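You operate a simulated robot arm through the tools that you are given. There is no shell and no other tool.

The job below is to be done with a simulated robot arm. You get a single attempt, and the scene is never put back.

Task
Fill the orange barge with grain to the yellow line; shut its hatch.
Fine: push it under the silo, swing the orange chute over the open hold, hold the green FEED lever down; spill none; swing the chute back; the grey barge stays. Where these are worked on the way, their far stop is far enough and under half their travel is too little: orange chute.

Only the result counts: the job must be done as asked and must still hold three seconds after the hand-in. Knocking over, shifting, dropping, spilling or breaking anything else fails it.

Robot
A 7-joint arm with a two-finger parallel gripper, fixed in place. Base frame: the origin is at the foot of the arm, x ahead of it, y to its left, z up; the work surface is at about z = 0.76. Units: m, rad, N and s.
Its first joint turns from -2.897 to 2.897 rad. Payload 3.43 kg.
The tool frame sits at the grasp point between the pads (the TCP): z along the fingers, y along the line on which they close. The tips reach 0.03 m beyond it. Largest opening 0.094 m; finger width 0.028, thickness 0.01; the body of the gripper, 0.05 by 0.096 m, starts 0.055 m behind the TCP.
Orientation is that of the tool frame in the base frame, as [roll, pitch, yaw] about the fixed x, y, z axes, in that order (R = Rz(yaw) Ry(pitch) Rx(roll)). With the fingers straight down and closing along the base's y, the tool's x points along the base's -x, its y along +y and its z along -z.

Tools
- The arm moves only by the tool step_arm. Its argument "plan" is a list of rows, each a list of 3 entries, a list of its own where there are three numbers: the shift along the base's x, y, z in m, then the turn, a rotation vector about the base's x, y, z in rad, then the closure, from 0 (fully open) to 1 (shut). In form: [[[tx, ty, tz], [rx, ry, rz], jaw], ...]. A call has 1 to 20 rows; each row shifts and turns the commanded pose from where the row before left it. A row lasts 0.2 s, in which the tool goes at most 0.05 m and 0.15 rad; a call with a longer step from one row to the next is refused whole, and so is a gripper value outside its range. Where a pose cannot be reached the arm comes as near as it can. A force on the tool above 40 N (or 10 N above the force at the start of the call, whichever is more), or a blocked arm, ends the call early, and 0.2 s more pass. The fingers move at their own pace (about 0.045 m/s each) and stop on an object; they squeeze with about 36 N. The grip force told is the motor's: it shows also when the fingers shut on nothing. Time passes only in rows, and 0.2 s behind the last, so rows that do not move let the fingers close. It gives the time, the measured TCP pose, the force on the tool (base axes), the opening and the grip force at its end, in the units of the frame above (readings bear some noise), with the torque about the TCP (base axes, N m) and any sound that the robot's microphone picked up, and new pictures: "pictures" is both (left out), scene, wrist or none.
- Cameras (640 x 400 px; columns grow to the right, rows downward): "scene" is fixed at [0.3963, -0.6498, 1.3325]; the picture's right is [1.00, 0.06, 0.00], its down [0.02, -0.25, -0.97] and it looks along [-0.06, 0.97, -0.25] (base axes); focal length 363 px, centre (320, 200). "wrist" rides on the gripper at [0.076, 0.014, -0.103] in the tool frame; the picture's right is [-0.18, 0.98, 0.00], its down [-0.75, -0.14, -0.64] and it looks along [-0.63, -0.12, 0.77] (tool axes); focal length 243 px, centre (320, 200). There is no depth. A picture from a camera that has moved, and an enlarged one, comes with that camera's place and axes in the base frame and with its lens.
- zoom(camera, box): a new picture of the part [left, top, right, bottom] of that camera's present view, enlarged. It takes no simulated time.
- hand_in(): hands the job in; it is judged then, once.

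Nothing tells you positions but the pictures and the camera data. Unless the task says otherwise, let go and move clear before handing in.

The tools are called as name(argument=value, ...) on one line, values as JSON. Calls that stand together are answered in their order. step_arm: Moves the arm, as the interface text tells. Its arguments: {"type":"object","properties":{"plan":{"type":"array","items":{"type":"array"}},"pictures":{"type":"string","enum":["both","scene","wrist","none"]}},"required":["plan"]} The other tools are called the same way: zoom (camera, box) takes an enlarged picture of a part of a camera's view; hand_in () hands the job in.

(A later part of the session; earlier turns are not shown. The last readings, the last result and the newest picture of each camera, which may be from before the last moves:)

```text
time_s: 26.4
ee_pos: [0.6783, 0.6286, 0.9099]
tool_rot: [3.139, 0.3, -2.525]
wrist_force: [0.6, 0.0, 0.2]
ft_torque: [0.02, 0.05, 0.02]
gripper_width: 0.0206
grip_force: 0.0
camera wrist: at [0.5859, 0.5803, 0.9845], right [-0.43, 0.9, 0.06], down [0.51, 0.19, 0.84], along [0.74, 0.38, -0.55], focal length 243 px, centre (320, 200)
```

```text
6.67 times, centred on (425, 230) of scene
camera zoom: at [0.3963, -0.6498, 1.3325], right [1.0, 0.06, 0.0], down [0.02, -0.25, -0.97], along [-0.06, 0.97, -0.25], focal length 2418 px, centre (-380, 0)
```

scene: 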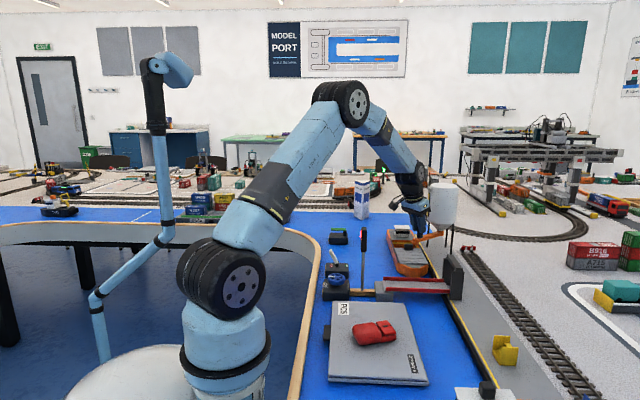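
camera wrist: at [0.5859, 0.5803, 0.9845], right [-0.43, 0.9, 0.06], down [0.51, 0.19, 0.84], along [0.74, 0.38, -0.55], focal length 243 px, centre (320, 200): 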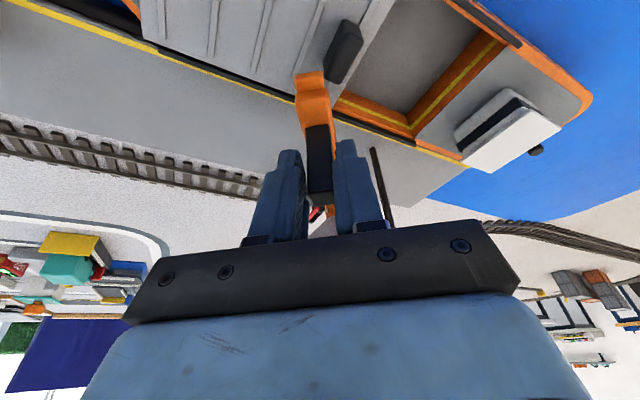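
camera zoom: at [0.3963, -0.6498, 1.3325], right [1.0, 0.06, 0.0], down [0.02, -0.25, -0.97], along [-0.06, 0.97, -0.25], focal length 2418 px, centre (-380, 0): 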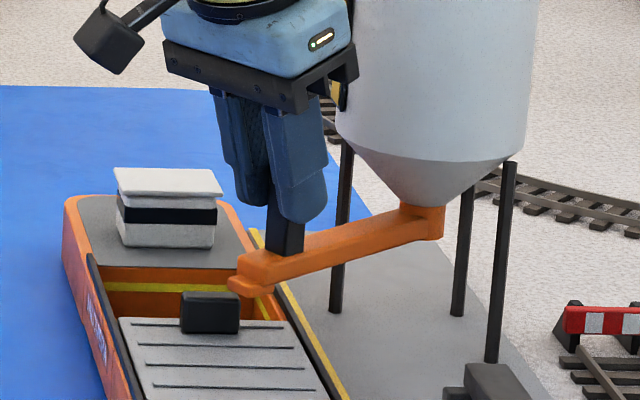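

There's about 8 mm clearance between spout and knob by my measurement. I'll proceed in tiny steps.

step_arm(plan=[[[-0.0036, 0.0048, 0], [0, 0, -0.05], 0.78], [[-0.0032, 0.0051, 0], [0, 0, -0.05], 0.78], [[-0.003, 0.0052, 0], [0, 0, -0.05], 0.78]])

zoom(camera="wrist", box=[200, 30, 460, 220])

zoom(camera="scene", box=[390, 200, 460, 260])

```text
time_s: 27.2
ee_pos: [0.6665, 0.6435, 0.9098]
tool_rot: [-3.141, 0.298, -2.672]
wrist_force: [-0.1, -0.1, 0.9]
ft_torque: [-0.02, 0.0, 0.03]
gripper_width: 0.0208
grip_force: 0.0
camera wrist: at [0.569, 0.6096, 0.9851], right [-0.29, 0.96, 0.05], down [0.54, 0.11, 0.84], along [0.79, 0.27, -0.55], focal length 243 px, centre (320, 200)
```

scene: 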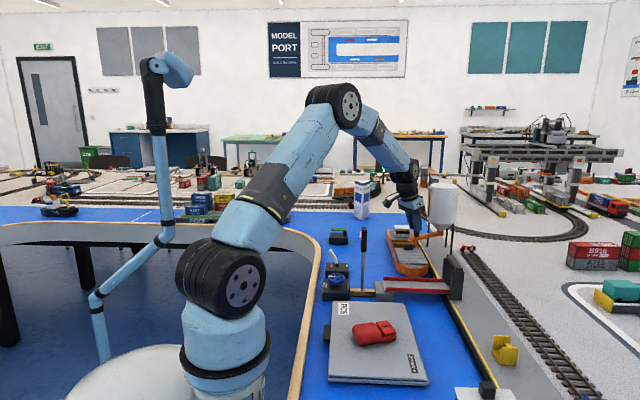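
wrist: 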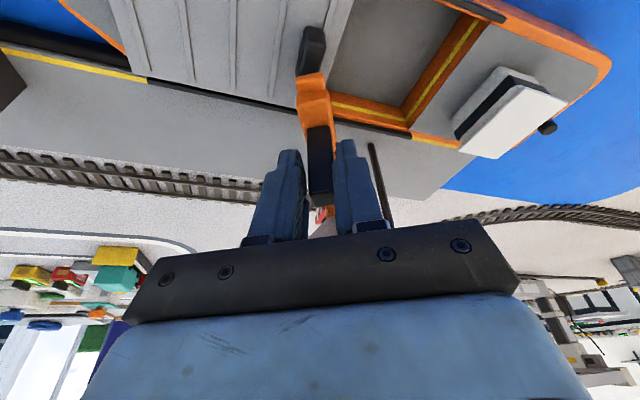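

```text
2.11 times, centred on (330, 125) of wrist
camera zoom: at [0.569, 0.6096, 0.9851], right [-0.29, 0.96, 0.05], down [0.54, 0.11, 0.84], along [0.79, 0.27, -0.55], focal length 511 px, centre (299, 358)
```

zoom: 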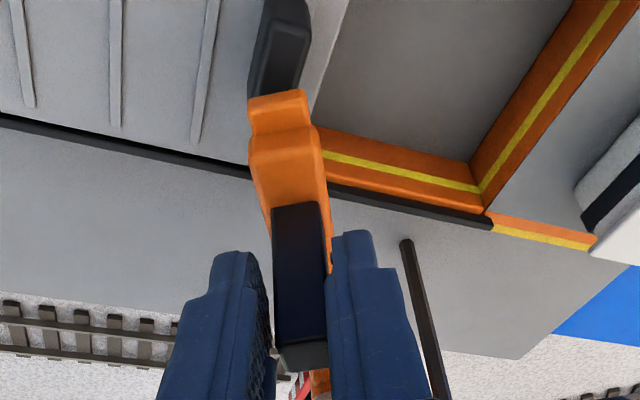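

```text
6.67 times, centred on (425, 230) of scene
camera zoom: at [0.3963, -0.6498, 1.3325], right [1.0, 0.06, 0.0], down [0.02, -0.25, -0.97], along [-0.06, 0.97, -0.25], focal length 2418 px, centre (-380, 0)
```

zoom: 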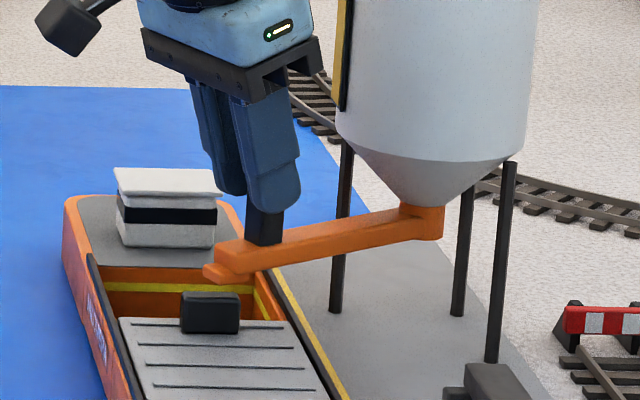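

No contact; the spout has cleared the knob. Continuing the swing toward -x.

step_arm(plan=[[[-0.0052, 0.0108, 0], [0, 0, -0.1], 0.78], [[-0.0041, 0.0113, 0], [0, 0, -0.1], 0.78], [[-0.0029, 0.0116, 0], [0, 0, -0.1], 0.78]])

zoom(camera="wrist", box=[200, 30, 460, 220])

zoom(camera="scene", box=[390, 200, 460, 260])

```text
time_s: 28.0
ee_pos: [0.6551, 0.6778, 0.9091]
tool_rot: [-3.142, 0.298, -2.974]
wrist_force: [0.6, 0.6, 0.7]
ft_torque: [0.0, 0.02, 0.04]
gripper_width: 0.0208
grip_force: 0.0
camera wrist: at [0.5517, 0.675, 0.9849], right [0.01, 1.0, 0.05], down [0.55, -0.05, 0.84], along [0.84, 0.02, -0.55], focal length 243 px, centre (320, 200)
```

scene: 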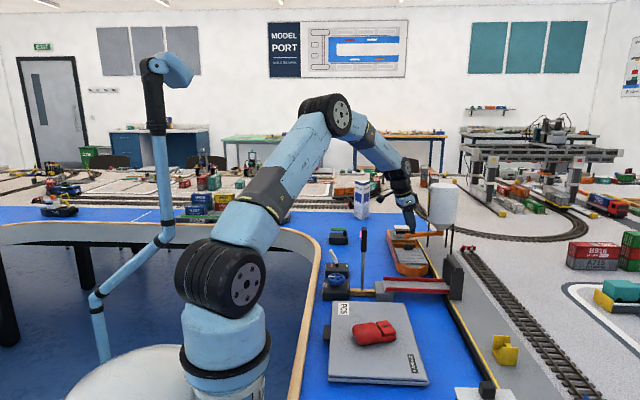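
wrist: 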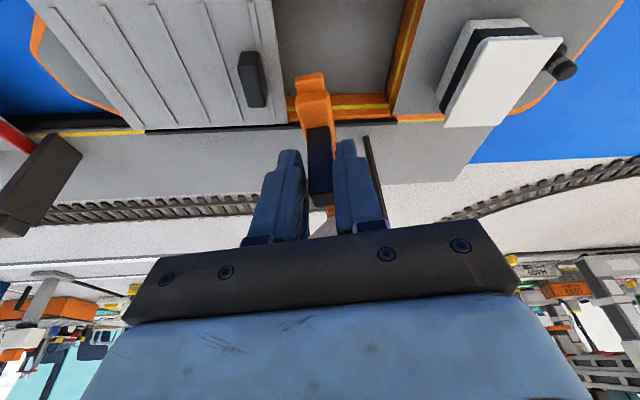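

```text
2.11 times, centred on (330, 125) of wrist
camera zoom: at [0.5517, 0.675, 0.9849], right [0.01, 1.0, 0.05], down [0.55, -0.05, 0.84], along [0.84, 0.02, -0.55], focal length 511 px, centre (299, 358)
```

zoom: 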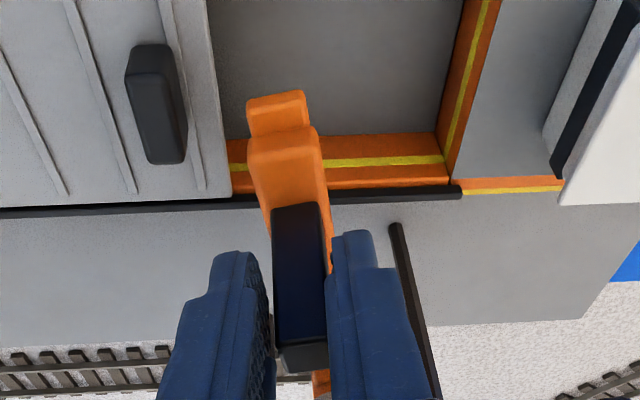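

```text
6.67 times, centred on (425, 230) of scene
camera zoom: at [0.3963, -0.6498, 1.3325], right [1.0, 0.06, 0.0], down [0.02, -0.25, -0.97], along [-0.06, 0.97, -0.25], focal length 2418 px, centre (-380, 0)
```

zoom: 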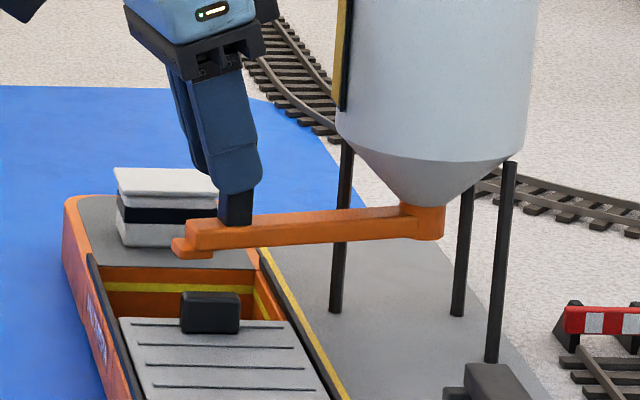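

The chute is almost pointing at -x, over the open hold. I'll go on in small steps to find the far stop.

step_arm(plan=[[[-0.0012, 0.006, 0], [0, 0, -0.05], 0.78], [[-0.0006, 0.0059, 0], [0, 0, -0.05], 0.78], [[-0.0003, 0.006, 0], [0, 0, -0.05], 0.78], [[0, 0.006, 0], [0, 0, -0.05], 0.78]])

zoom(camera="wrist", box=[200, 30, 460, 220])

zoom(camera="scene", box=[390, 200, 460, 260])

```text
time_s: 29.0
ee_pos: [0.6545, 0.7004, 0.9094]
tool_rot: [3.141, 0.298, 3.112]
wrist_force: [-1.0, -2.5, 0.7]
ft_torque: [-0.02, 0.01, 0.02]
gripper_width: 0.0219
grip_force: 1.2
camera wrist: at [0.5515, 0.7188, 0.9851], right [0.21, 0.98, 0.05], down [0.53, -0.16, 0.84], along [0.82, -0.14, -0.55], focal length 243 px, centre (320, 200)
```

scene: 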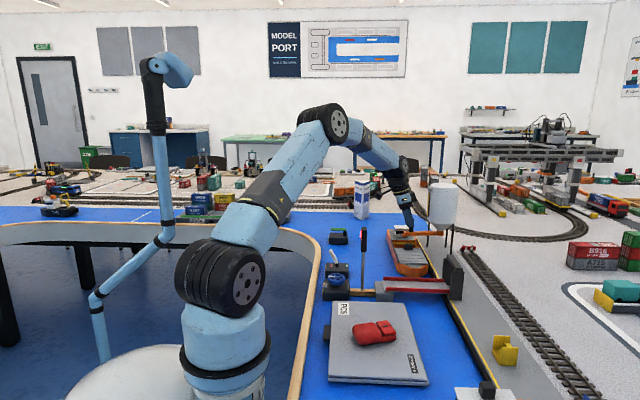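
wrist: 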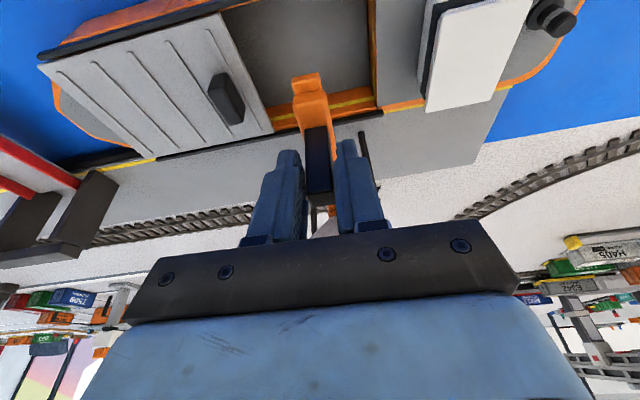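

```text
2.11 times, centred on (330, 125) of wrist
camera zoom: at [0.5515, 0.7188, 0.9851], right [0.21, 0.98, 0.05], down [0.53, -0.16, 0.84], along [0.82, -0.14, -0.55], focal length 511 px, centre (299, 358)
```

zoom: 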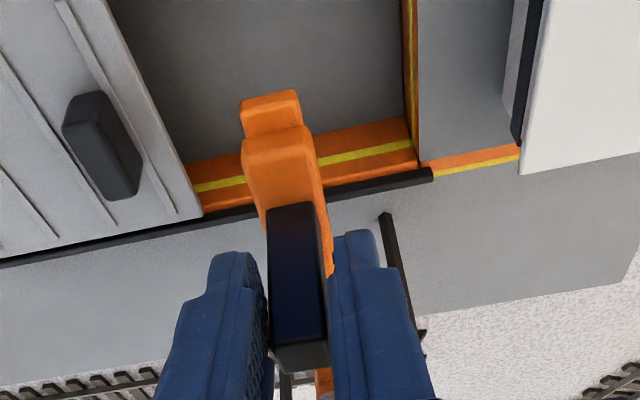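

```text
6.67 times, centred on (425, 230) of scene
camera zoom: at [0.3963, -0.6498, 1.3325], right [1.0, 0.06, 0.0], down [0.02, -0.25, -0.97], along [-0.06, 0.97, -0.25], focal length 2418 px, centre (-380, 0)
```

zoom: 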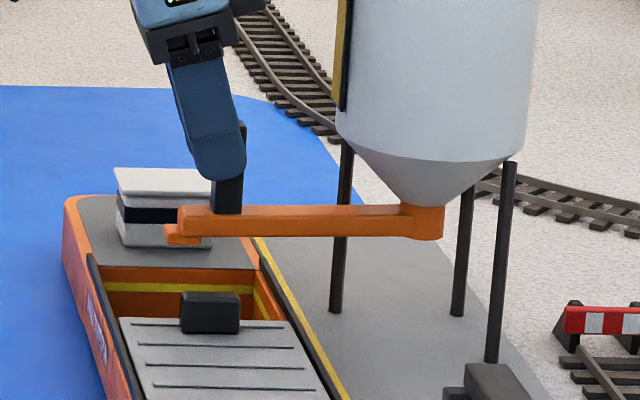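

The force rise and aligned chute indicate the far stop, with the spout over the hold near (0.635, 0.70). I'll open the fingers, lift clear, and back away while levelling the tool.

step_arm(plan=[[[0, -0.002, 0], [0, 0, 0], 0.5], [[0, 0, 0], [0, 0, 0], 0.5], [[0, 0, 0.03], [0, 0, 0], 0.5], [[0, 0, 0.035], [0, 0, 0], 0.5], [[0, 0, 0.035], [0, 0, 0], 0.5], [[-0.045, 0, 0.01], [0, 0.15, 0], 0.5], [[-0.045, 0, 0], [0, 0.15, 0], 0.5]])

zoom(camera="wrist", box=[160, 60, 460, 240])

zoom(camera="scene", box=[380, 200, 460, 270])

```text
time_s: 30.6
ee_pos: [0.5629, 0.7001, 1.016]
tool_rot: [-3.133, -0.003, 3.114]
wrist_force: [-0.1, -0.4, -0.7]
ft_torque: [0.01, -0.01, -0.02]
gripper_width: 0.0467
grip_force: 0.0
camera wrist: at [0.4878, 0.7176, 1.1197], right [0.21, 0.98, -0.01], down [0.75, -0.16, 0.64], along [0.63, -0.14, -0.77], focal length 243 px, centre (320, 200)
```

scene: 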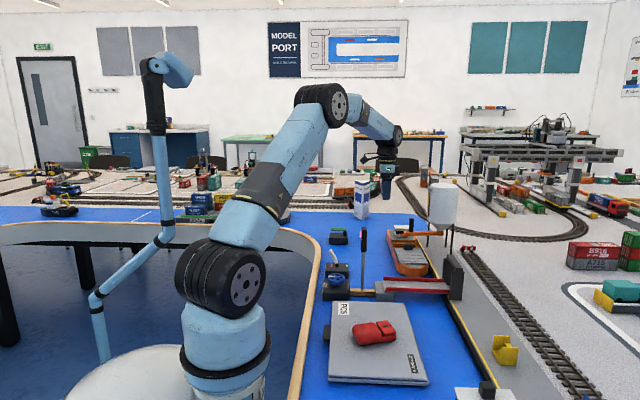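
wrist: 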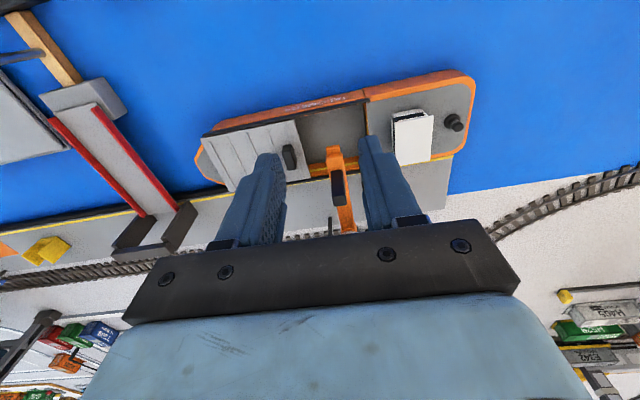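

```text
2.13 times, centred on (310, 150) of wrist
camera zoom: at [0.4878, 0.7176, 1.1197], right [0.21, 0.98, -0.01], down [0.75, -0.16, 0.64], along [0.63, -0.14, -0.77], focal length 518 px, centre (341, 307)
```

zoom: 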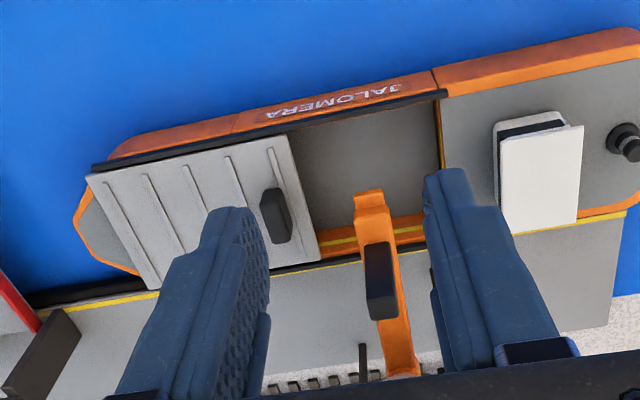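

```text
5.71 times, centred on (420, 235) of scene
camera zoom: at [0.3963, -0.6498, 1.3325], right [1.0, 0.06, 0.0], down [0.02, -0.25, -0.97], along [-0.06, 0.97, -0.25], focal length 2073 px, centre (-251, 0)
```

zoom: 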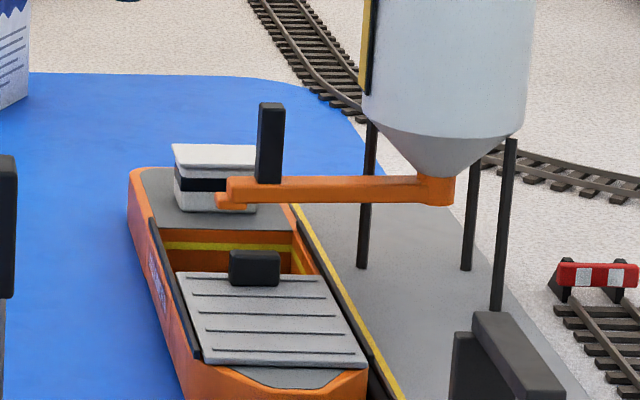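

The chute is parked over the open hold and stays put. I'll now move to the green FEED lever, near (0.36, 0.81), with fingers closed.

step_arm(plan=[[[-0.0406, 0.0217, 0], [0.008, 0, 0.027], 1], [[-0.0406, 0.0217, 0], [0, 0, 0], 1], [[-0.0406, 0.0217, 0], [0, 0, 0], 1], [[-0.0406, 0.0217, 0], [0, 0, 0], 1], [[-0.0406, 0.0217, 0], [0, 0, 0], 1], [[0, 0, -0.04], [0, 0, 0], 1], [[0, 0, -0.04], [0, 0, 0], 1]])

zoom(camera="wrist", box=[220, 60, 480, 240])

zoom(camera="scene", box=[310, 190, 370, 260])

```text
time_s: 32.2
ee_pos: [0.3592, 0.8068, 0.9383]
tool_rot: [3.141, 0.0, 3.14]
wrist_force: [0.2, 0.0, 0.2]
ft_torque: [0.01, -0.01, 0.03]
gripper_width: 0.0001
grip_force: 33.0
camera wrist: at [0.2829, 0.8216, 1.0417], right [0.19, 0.98, 0.0], down [0.75, -0.14, 0.64], along [0.63, -0.12, -0.77], focal length 243 px, centre (320, 200)
```

scene: 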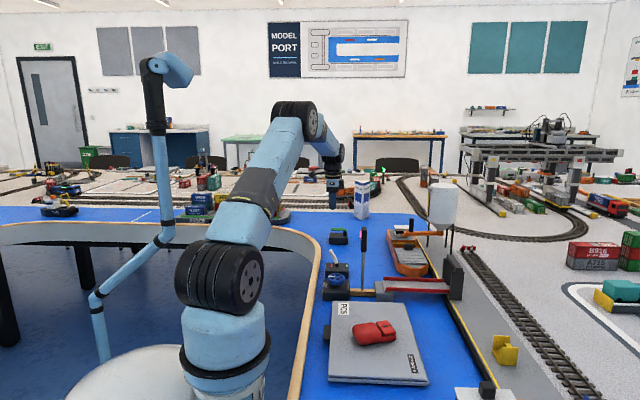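
wrist: 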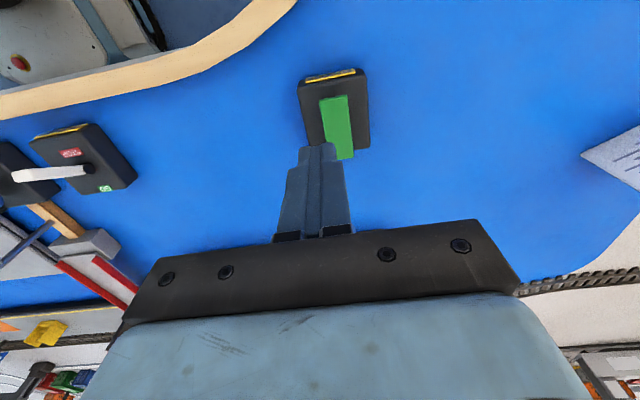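

```text
2.22 times, centred on (350, 150) of wrist
camera zoom: at [0.2829, 0.8216, 1.0417], right [0.19, 0.98, 0.0], down [0.75, -0.14, 0.64], along [0.63, -0.12, -0.77], focal length 539 px, centre (253, 311)
```

zoom: 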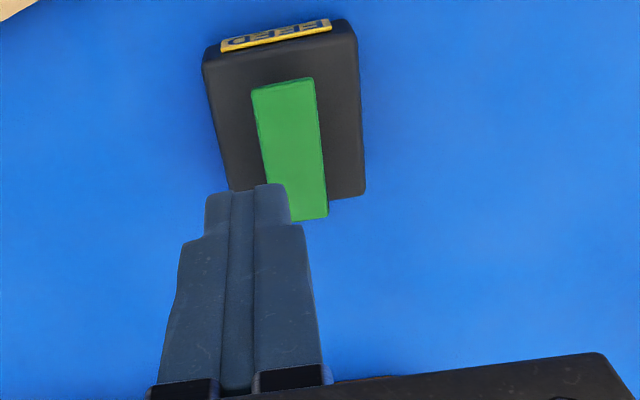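

```text
5.71 times, centred on (340, 225) of scene
camera zoom: at [0.3963, -0.6498, 1.3325], right [1.0, 0.06, 0.0], down [0.02, -0.25, -0.97], along [-0.06, 0.97, -0.25], focal length 2073 px, centre (206, 57)
```

zoom: 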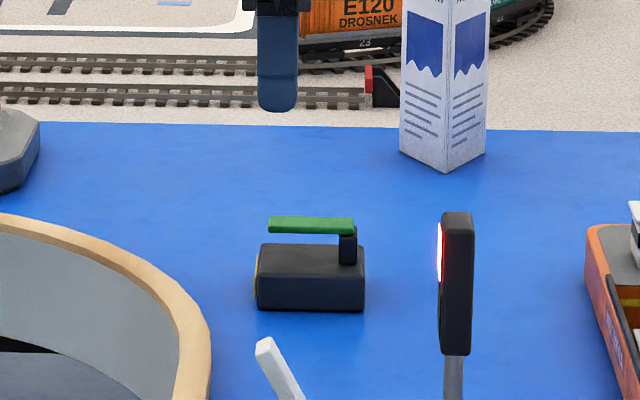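

The label reads FEED, and the paddle is at about x 0.35–0.41, y≈0.821. I'll shift over it and come down to just above.

step_arm(plan=[[[0.001, 0.014, -0.01], [0, 0, 0], 1], [[0, 0, -0.025], [0, 0, 0], 1], [[0, 0, -0.02], [0, 0, 0], 1]])

zoom(camera="wrist", box=[220, 60, 480, 240])

zoom(camera="scene", box=[310, 200, 370, 260])

```text
time_s: 33.0
ee_pos: [0.36, 0.8217, 0.8838]
tool_rot: [3.141, -0.001, 3.141]
wrist_force: [0.3, -0.4, -0.1]
ft_torque: [-0.02, 0.0, -0.02]
gripper_width: 0.0
grip_force: 33.2
camera wrist: at [0.2841, 0.8357, 0.9865], right [0.19, 0.98, 0.0], down [0.75, -0.14, 0.64], along [0.63, -0.12, -0.77], focal length 243 px, centre (320, 200)
```

scene: 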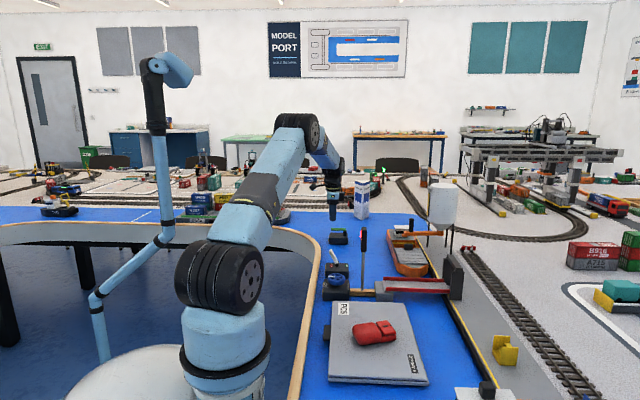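
wrist: 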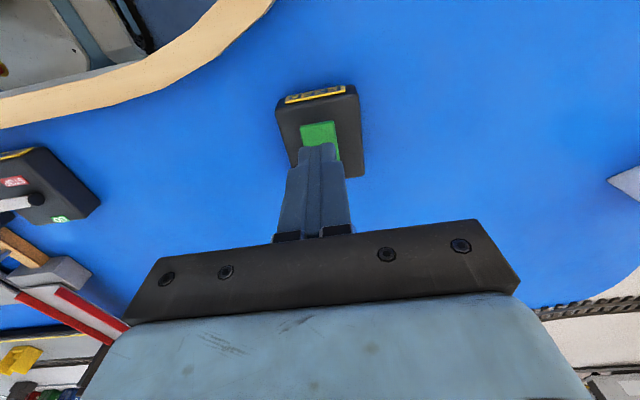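

```text
2.22 times, centred on (350, 150) of wrist
camera zoom: at [0.2841, 0.8357, 0.9865], right [0.19, 0.98, 0.0], down [0.75, -0.14, 0.64], along [0.63, -0.12, -0.77], focal length 539 px, centre (253, 311)
```

zoom: 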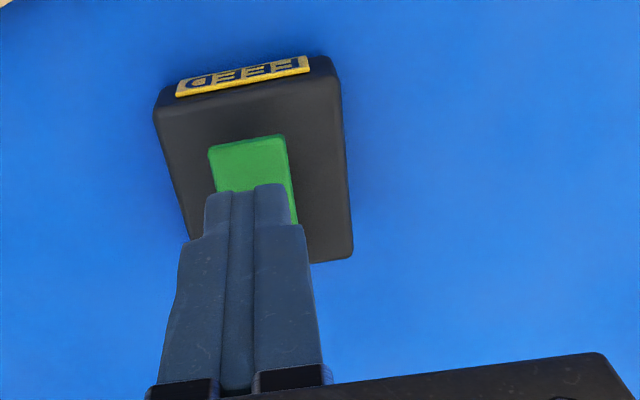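

```text
6.67 times, centred on (340, 230) of scene
camera zoom: at [0.3963, -0.6498, 1.3325], right [1.0, 0.06, 0.0], down [0.02, -0.25, -0.97], along [-0.06, 0.97, -0.25], focal length 2418 px, centre (187, 0)
```

zoom: 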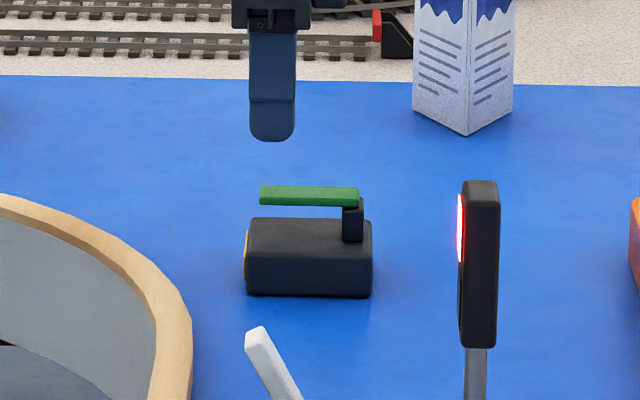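

The closed fingers are centred over the paddle's free end. I'll lower to contact and watch the force.

step_arm(plan=[[[0, 0, -0.011], [0, 0, 0], 1], [[0, 0, -0.007], [0, 0, 0], 1]], pictures="scene")

zoom(camera="scene", box=[310, 200, 370, 260])

zoom(camera="scene", box=[380, 205, 450, 265])

```text
time_s: 33.6
ee_pos: [0.362, 0.8219, 0.8663]
tool_rot: [-3.139, -0.001, 3.139]
wrist_force: [0.7, 0.7, -0.4]
ft_torque: [-0.01, -0.01, 0.0]
gripper_width: 0.0
grip_force: 33.2
```

scene: 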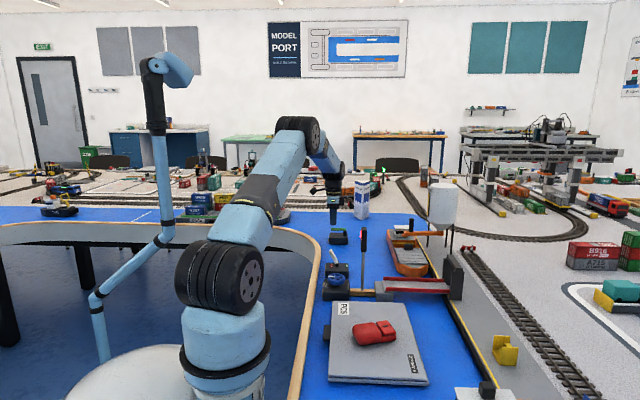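

```text
6.67 times, centred on (340, 230) of scene
camera zoom: at [0.3963, -0.6498, 1.3325], right [1.0, 0.06, 0.0], down [0.02, -0.25, -0.97], along [-0.06, 0.97, -0.25], focal length 2418 px, centre (187, 0)
```

zoom: 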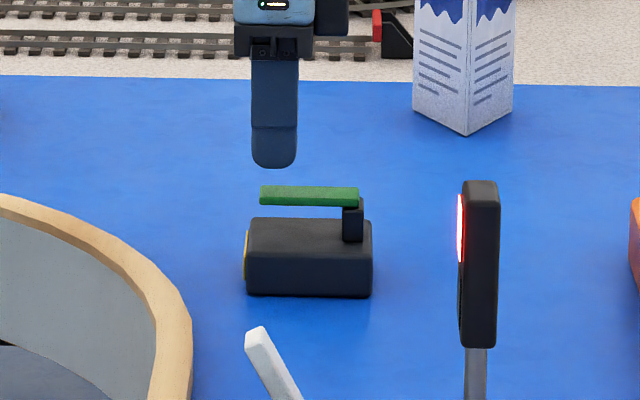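

```text
6.67 times, centred on (415, 235) of scene
camera zoom: at [0.3963, -0.6498, 1.3325], right [1.0, 0.06, 0.0], down [0.02, -0.25, -0.97], along [-0.06, 0.97, -0.25], focal length 2418 px, centre (-313, -33)
```

zoom: 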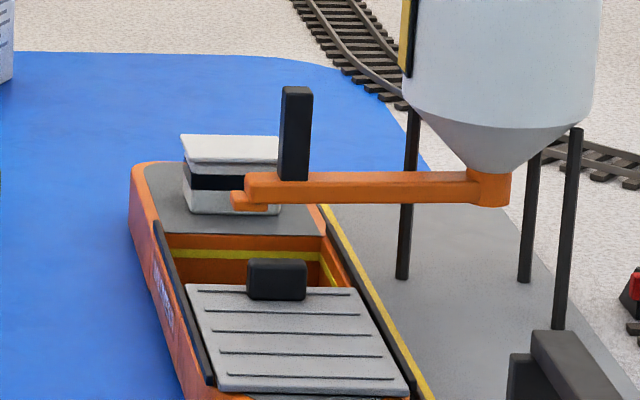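

Contact should come at about TCP z≈0.854. I'll lower the rest of the way to just touch.

step_arm(plan=[[[-0.001, 0, -0.008], [0, 0, 0], 1], [[0, 0, -0.004], [0, 0, 0], 1]], pictures="scene")

zoom(camera="scene", box=[310, 200, 370, 260])

zoom(camera="scene", box=[380, 205, 450, 265])

```text
time_s: 34.2
ee_pos: [0.3594, 0.8214, 0.8548]
tool_rot: [-3.139, -0.001, 3.14]
wrist_force: [0.6, 0.3, -0.4]
ft_torque: [-0.01, 0.0, -0.01]
gripper_width: 0.0003
grip_force: 32.6
```

scene: 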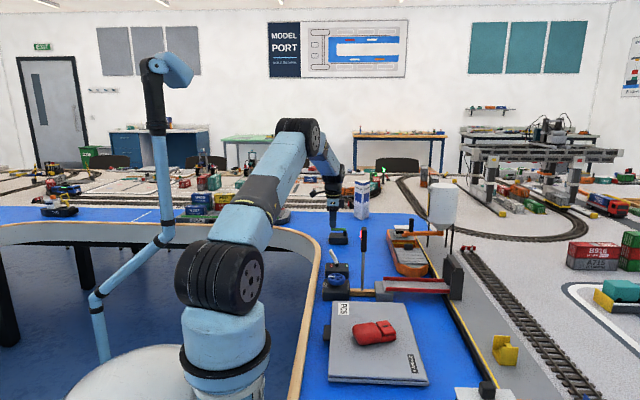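

```text
6.67 times, centred on (340, 230) of scene
camera zoom: at [0.3963, -0.6498, 1.3325], right [1.0, 0.06, 0.0], down [0.02, -0.25, -0.97], along [-0.06, 0.97, -0.25], focal length 2418 px, centre (187, 0)
```

zoom: 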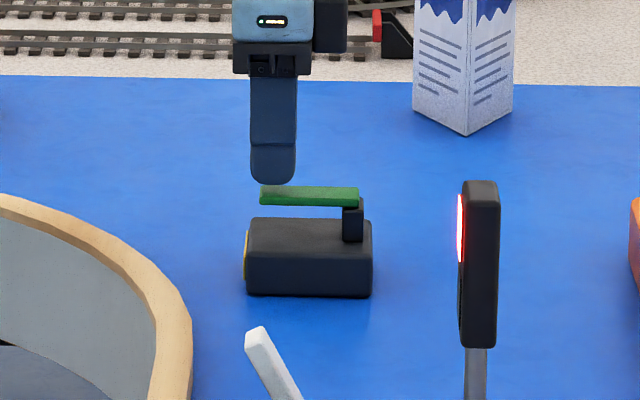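

```text
6.67 times, centred on (415, 235) of scene
camera zoom: at [0.3963, -0.6498, 1.3325], right [1.0, 0.06, 0.0], down [0.02, -0.25, -0.97], along [-0.06, 0.97, -0.25], focal length 2418 px, centre (-313, -33)
```

zoom: 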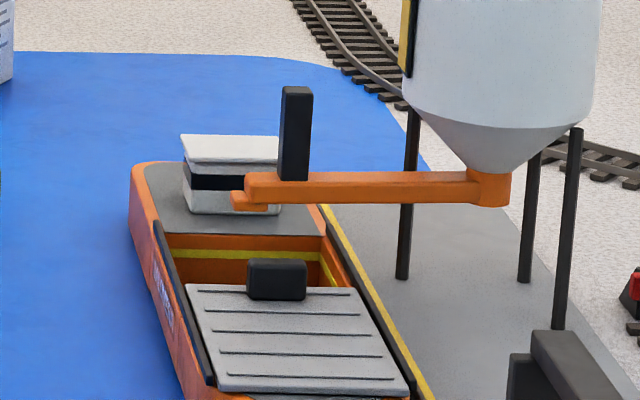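

The tip is about touching the paddle. I'll press 4 mm and check for flow.

step_arm(plan=[[[0, 0, -0.004], [0, 0, 0], 1]], pictures="scene")

zoom(camera="scene", box=[310, 200, 370, 260])

zoom(camera="scene", box=[380, 205, 450, 265])

```text
time_s: 34.6
ee_pos: [0.362, 0.824, 0.8508]
tool_rot: [-3.141, 0.0, 3.139]
wrist_force: [-0.4, -0.4, 0.6]
ft_torque: [0.0, -0.03, 0.04]
gripper_width: 0.0001
grip_force: 32.7
```

scene: 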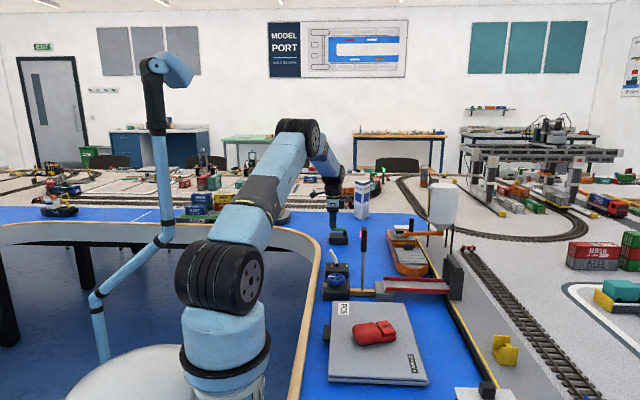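

```text
6.67 times, centred on (340, 230) of scene
camera zoom: at [0.3963, -0.6498, 1.3325], right [1.0, 0.06, 0.0], down [0.02, -0.25, -0.97], along [-0.06, 0.97, -0.25], focal length 2418 px, centre (187, 0)
```

zoom: 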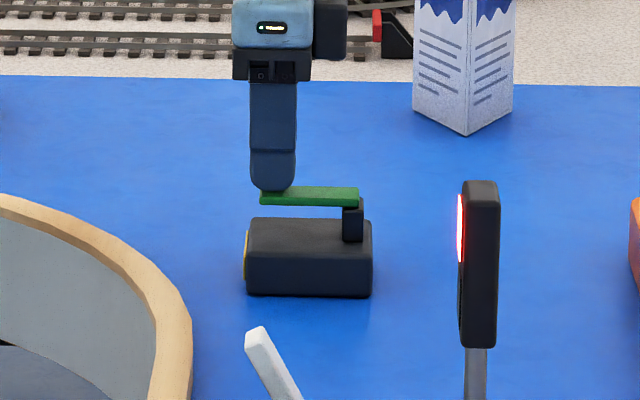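

```text
6.67 times, centred on (415, 235) of scene
camera zoom: at [0.3963, -0.6498, 1.3325], right [1.0, 0.06, 0.0], down [0.02, -0.25, -0.97], along [-0.06, 0.97, -0.25], focal length 2418 px, centre (-313, -33)
```

zoom: 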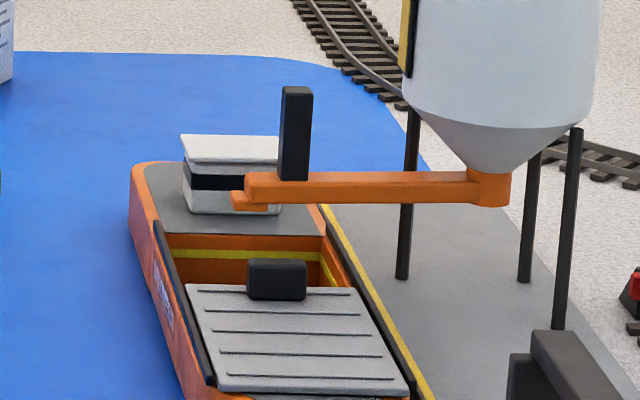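

Still no resistance. Pressing another 4 mm.

step_arm(plan=[[[0, -0.001, -0.004], [0, 0, 0], 1]], pictures="scene")

zoom(camera="scene", box=[310, 200, 370, 260])

zoom(camera="scene", box=[380, 205, 450, 265])

```text
time_s: 35.0
ee_pos: [0.361, 0.8225, 0.8481]
tool_rot: [-3.14, 0.0, 3.141]
wrist_force: [0.3, 0.9, 1.2]
ft_torque: [0.03, -0.05, 0.0]
gripper_width: 0.0001
grip_force: 32.8
```

scene: 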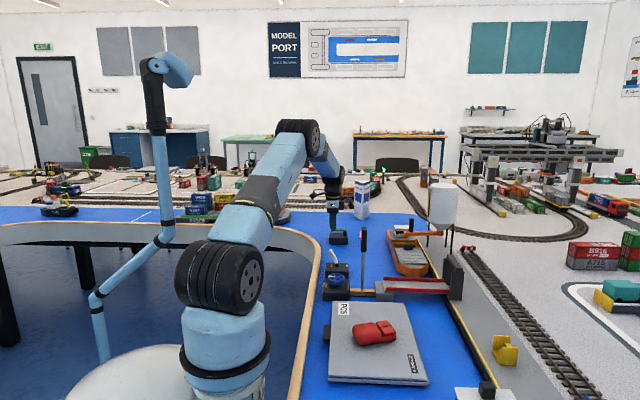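

```text
6.67 times, centred on (340, 230) of scene
camera zoom: at [0.3963, -0.6498, 1.3325], right [1.0, 0.06, 0.0], down [0.02, -0.25, -0.97], along [-0.06, 0.97, -0.25], focal length 2418 px, centre (187, 0)
```

zoom: 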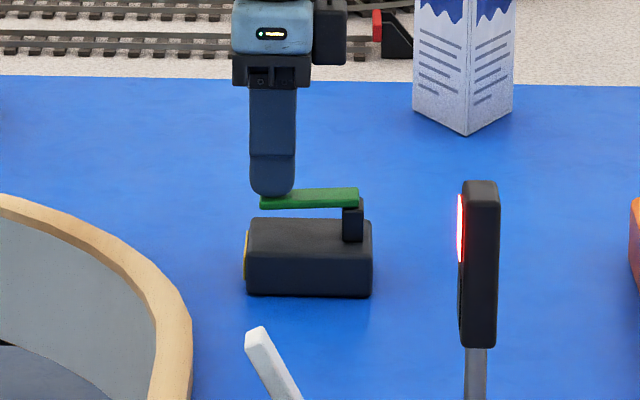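

```text
6.67 times, centred on (415, 235) of scene
camera zoom: at [0.3963, -0.6498, 1.3325], right [1.0, 0.06, 0.0], down [0.02, -0.25, -0.97], along [-0.06, 0.97, -0.25], focal length 2418 px, centre (-313, -33)
```

zoom: 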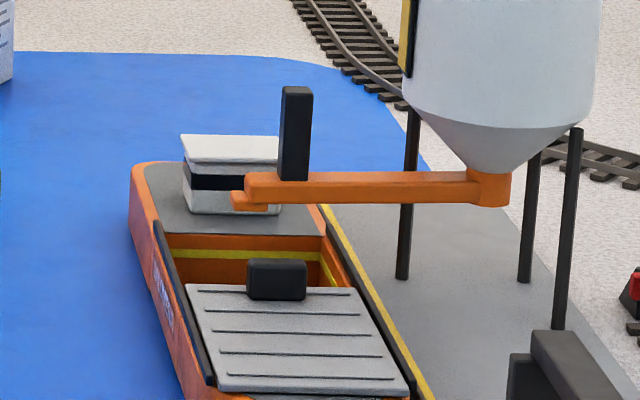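

The paddle starts to tip. Pressing another 4 mm.

step_arm(plan=[[[0, 0, -0.004], [0, 0, 0], 1]], pictures="scene")

zoom(camera="scene", box=[310, 200, 370, 260])

zoom(camera="scene", box=[380, 205, 450, 265])

```text
time_s: 35.4
ee_pos: [0.3602, 0.8219, 0.8438]
tool_rot: [-3.141, 0.0, 3.139]
wrist_force: [-0.3, 0.3, 1.1]
ft_torque: [0.01, -0.02, 0.02]
gripper_width: 0.0
grip_force: 32.6
```

scene: 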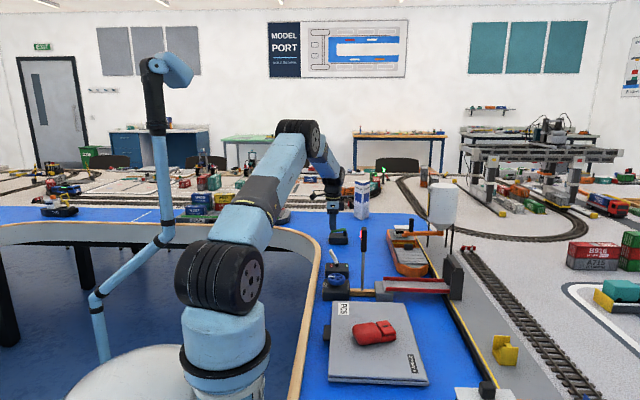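

```text
6.67 times, centred on (340, 230) of scene
camera zoom: at [0.3963, -0.6498, 1.3325], right [1.0, 0.06, 0.0], down [0.02, -0.25, -0.97], along [-0.06, 0.97, -0.25], focal length 2418 px, centre (187, 0)
```

zoom: 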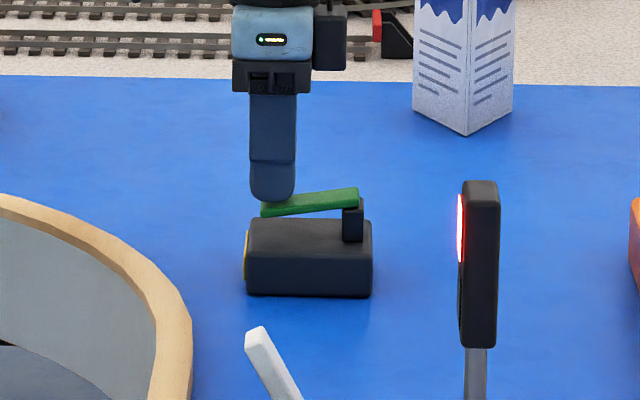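

```text
6.67 times, centred on (415, 235) of scene
camera zoom: at [0.3963, -0.6498, 1.3325], right [1.0, 0.06, 0.0], down [0.02, -0.25, -0.97], along [-0.06, 0.97, -0.25], focal length 2418 px, centre (-313, -33)
```

zoom: 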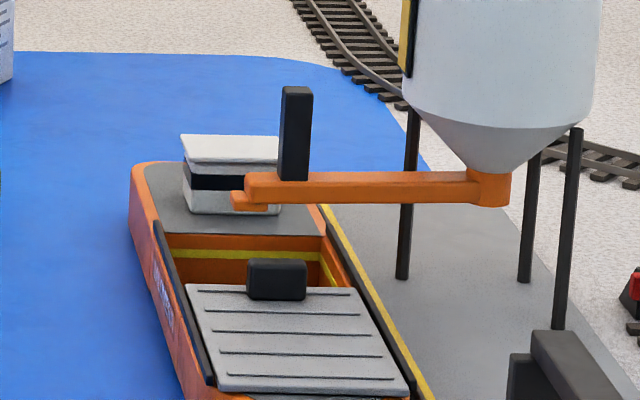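

The paddle is tilting, no flow yet. Another 4 mm.

step_arm(plan=[[[0, 0, -0.004], [0, 0, 0], 1]], pictures="scene")

zoom(camera="scene", box=[310, 200, 370, 260])

zoom(camera="scene", box=[380, 205, 450, 265])

```text
time_s: 35.8
ee_pos: [0.3604, 0.8211, 0.8386]
tool_rot: [-3.141, 0.0, 3.141]
wrist_force: [0.2, -0.6, 3.4]
ft_torque: [-0.03, -0.06, -0.03]
gripper_width: 0.0001
grip_force: 32.7
heard: click
```

scene: 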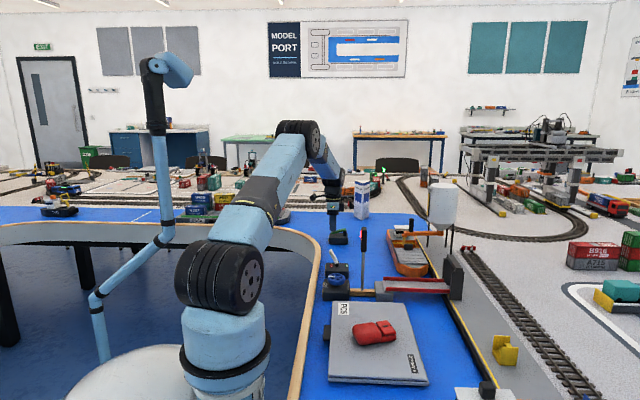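

```text
6.67 times, centred on (340, 230) of scene
camera zoom: at [0.3963, -0.6498, 1.3325], right [1.0, 0.06, 0.0], down [0.02, -0.25, -0.97], along [-0.06, 0.97, -0.25], focal length 2418 px, centre (187, 0)
```

zoom: 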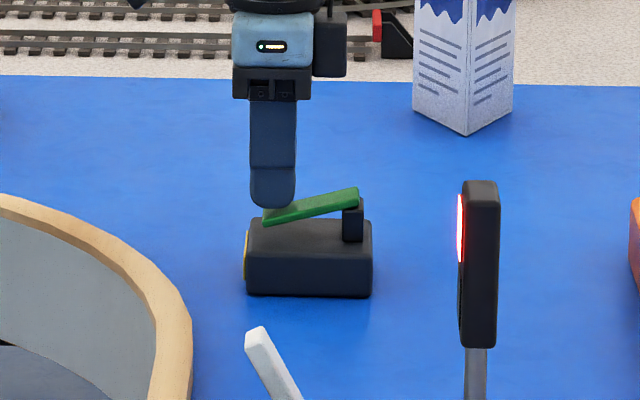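

```text
6.67 times, centred on (415, 235) of scene
camera zoom: at [0.3963, -0.6498, 1.3325], right [1.0, 0.06, 0.0], down [0.02, -0.25, -0.97], along [-0.06, 0.97, -0.25], focal length 2418 px, centre (-313, -33)
```

zoom: 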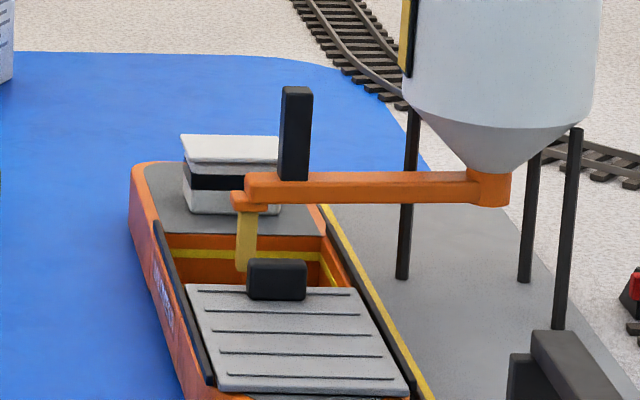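

A click, and grain is streaming from the spout into the hold. I'll keep holding briefly and watch the level.

step_arm(plan=[[[0, 0, -0.001], [0, 0, 0], 1], [[0, 0, 0], [0, 0, 0], 1]], pictures="scene")

zoom(camera="scene", box=[390, 220, 440, 260])

zoom(camera="wrist", box=[0, 0, 640, 400])

```text
time_s: 36.4
ee_pos: [0.3604, 0.8217, 0.8377]
tool_rot: [3.138, 0.0, 3.141]
wrist_force: [1.0, 0.9, 10.2]
ft_torque: [0.06, -0.18, 0.04]
gripper_width: 0.0
grip_force: 33.1
```

scene: 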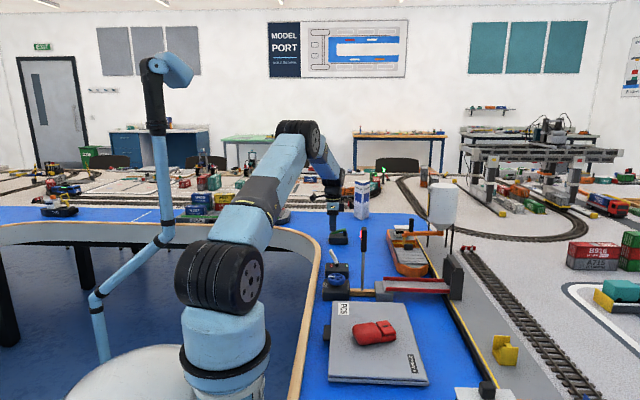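

```text
10.00 times, centred on (415, 240) of scene
camera zoom: at [0.3963, -0.6498, 1.3325], right [1.0, 0.06, 0.0], down [0.02, -0.25, -0.97], along [-0.06, 0.97, -0.25], focal length 3627 px, centre (-630, -200)
```

zoom: 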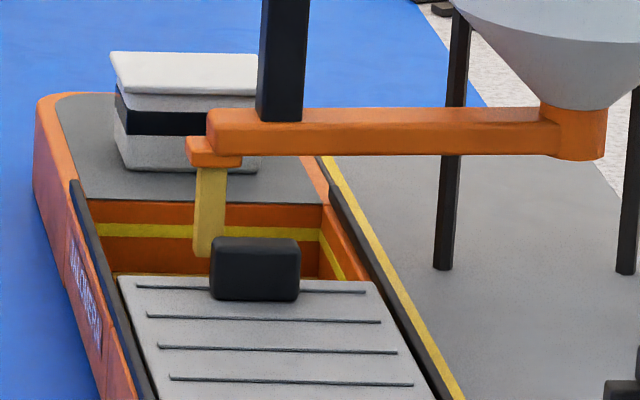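

```text
1.00 times, centred on (320, 200) of wrist (not enlarged: the box is as wide or as high as the picture)
camera zoom: at [0.2846, 0.8359, 0.941], right [0.19, 0.98, 0.0], down [0.75, -0.14, 0.64], along [0.63, -0.12, -0.77], focal length 243 px, centre (320, 200)
```

zoom: 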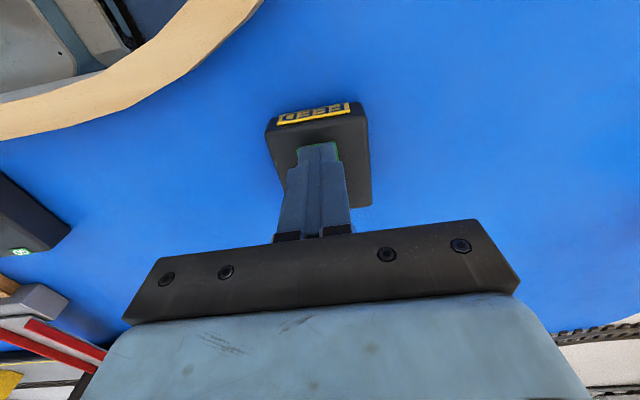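

I think I see grain at the far wall's base. I'll zoom in before holding longer.

zoom(camera="scene", box=[395, 235, 425, 253])

```text
16.00 times, centred on (410, 244) of scene
camera zoom: at [0.3963, -0.6498, 1.3325], right [1.0, 0.06, 0.0], down [0.02, -0.25, -0.97], along [-0.06, 0.97, -0.25], focal length 5803 px, centre (-1120, -504)
```

zoom: 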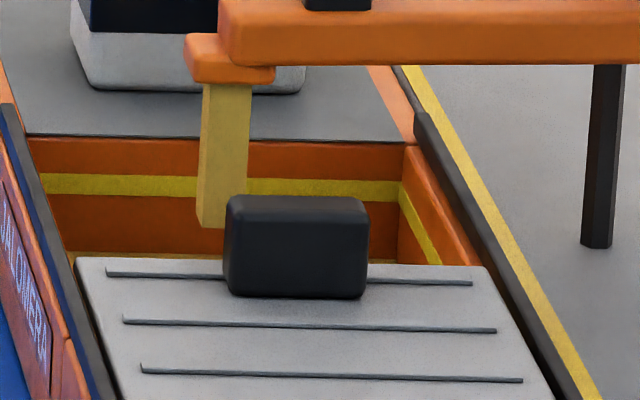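

The grain's far edge is visible about 17 mm below the line. I'll hold 0.6 s more to learn the fill rate.

step_arm(plan=[[[0, 0, 0], [0, 0, 0], 1], [[0, 0, 0], [0, 0, 0], 1]], pictures="none")

zoom(camera="scene", box=[395, 235, 425, 253])

```text
time_s: 37.0
ee_pos: [0.36, 0.8217, 0.8381]
tool_rot: [3.14, 0.001, 3.14]
wrist_force: [1.9, 2.0, 13.2]
ft_torque: [0.09, -0.2, 0.03]
gripper_width: 0.0
grip_force: 32.8
```

```text
16.00 times, centred on (410, 244) of scene
camera zoom: at [0.3963, -0.6498, 1.3325], right [1.0, 0.06, 0.0], down [0.02, -0.25, -0.97], along [-0.06, 0.97, -0.25], focal length 5803 px, centre (-1120, -504)
```

zoom: 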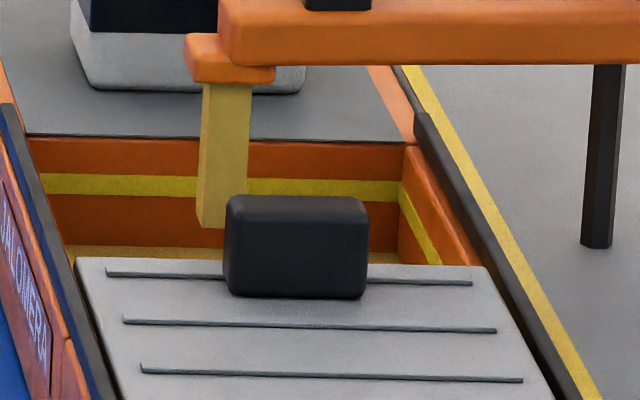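

The level rose about 6 px in 0.6 s; about 61 px remain to the line centre, roughly 5.5–6 s. I'll hold 2 s and recheck.

step_arm(plan=[[[0, 0, 0], [0, 0, 0], 1], [[0, 0, 0], [0, 0, 0], 1], [[0, 0, 0], [0, 0, 0], 1], [[0, 0, 0], [0, 0, 0], 1], [[0, 0, 0], [0, 0, 0], 1], [[0, 0, 0], [0, 0, 0], 1], [[0, 0, 0], [0, 0, 0], 1], [[0, 0, 0], [0, 0, 0], 1], [[0, 0, 0], [0, 0, 0], 1]], pictures="none")

zoom(camera="scene", box=[395, 235, 425, 253])

```text
time_s: 39.0
ee_pos: [0.3598, 0.8211, 0.838]
tool_rot: [3.141, -0.001, 3.141]
wrist_force: [-0.1, 5.1, 16.6]
ft_torque: [0.16, -0.27, 0.03]
gripper_width: 0.0
grip_force: 33.0
```

```text
16.00 times, centred on (410, 244) of scene
camera zoom: at [0.3963, -0.6498, 1.3325], right [1.0, 0.06, 0.0], down [0.02, -0.25, -0.97], along [-0.06, 0.97, -0.25], focal length 5803 px, centre (-1120, -504)
```

zoom: 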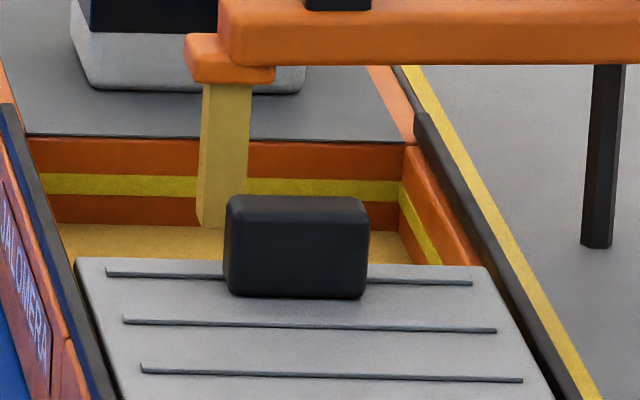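

Rate is about 10.5 px/s; the level is now at 225 px versus line centre 185. I'll hold 2.4 s more.

step_arm(plan=[[[0, 0, 0], [0, 0, 0], 1], [[0, 0, 0], [0, 0, 0], 1], [[0, 0, 0], [0, 0, 0], 1], [[0, 0, 0], [0, 0, 0], 1], [[0, 0, 0], [0, 0, 0], 1], [[0, 0, 0], [0, 0, 0], 1], [[0, 0, 0], [0, 0, 0], 1], [[0, 0, 0], [0, 0, 0], 1], [[0, 0, 0], [0, 0, 0], 1], [[0, 0, 0], [0, 0, 0], 1], [[0, 0, 0], [0, 0, 0], 1]], pictures="none")

zoom(camera="scene", box=[395, 235, 425, 253])

```text
time_s: 41.4
ee_pos: [0.3608, 0.8221, 0.8382]
tool_rot: [3.141, 0.0, 3.14]
wrist_force: [-0.5, 4.7, 16.3]
ft_torque: [0.14, -0.22, 0.11]
gripper_width: 0.0
grip_force: 32.5
```

```text
16.00 times, centred on (410, 244) of scene
camera zoom: at [0.3963, -0.6498, 1.3325], right [1.0, 0.06, 0.0], down [0.02, -0.25, -0.97], along [-0.06, 0.97, -0.25], focal length 5803 px, centre (-1120, -504)
```

zoom: 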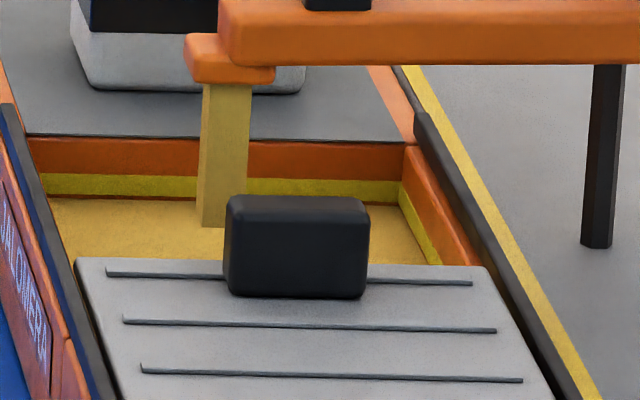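

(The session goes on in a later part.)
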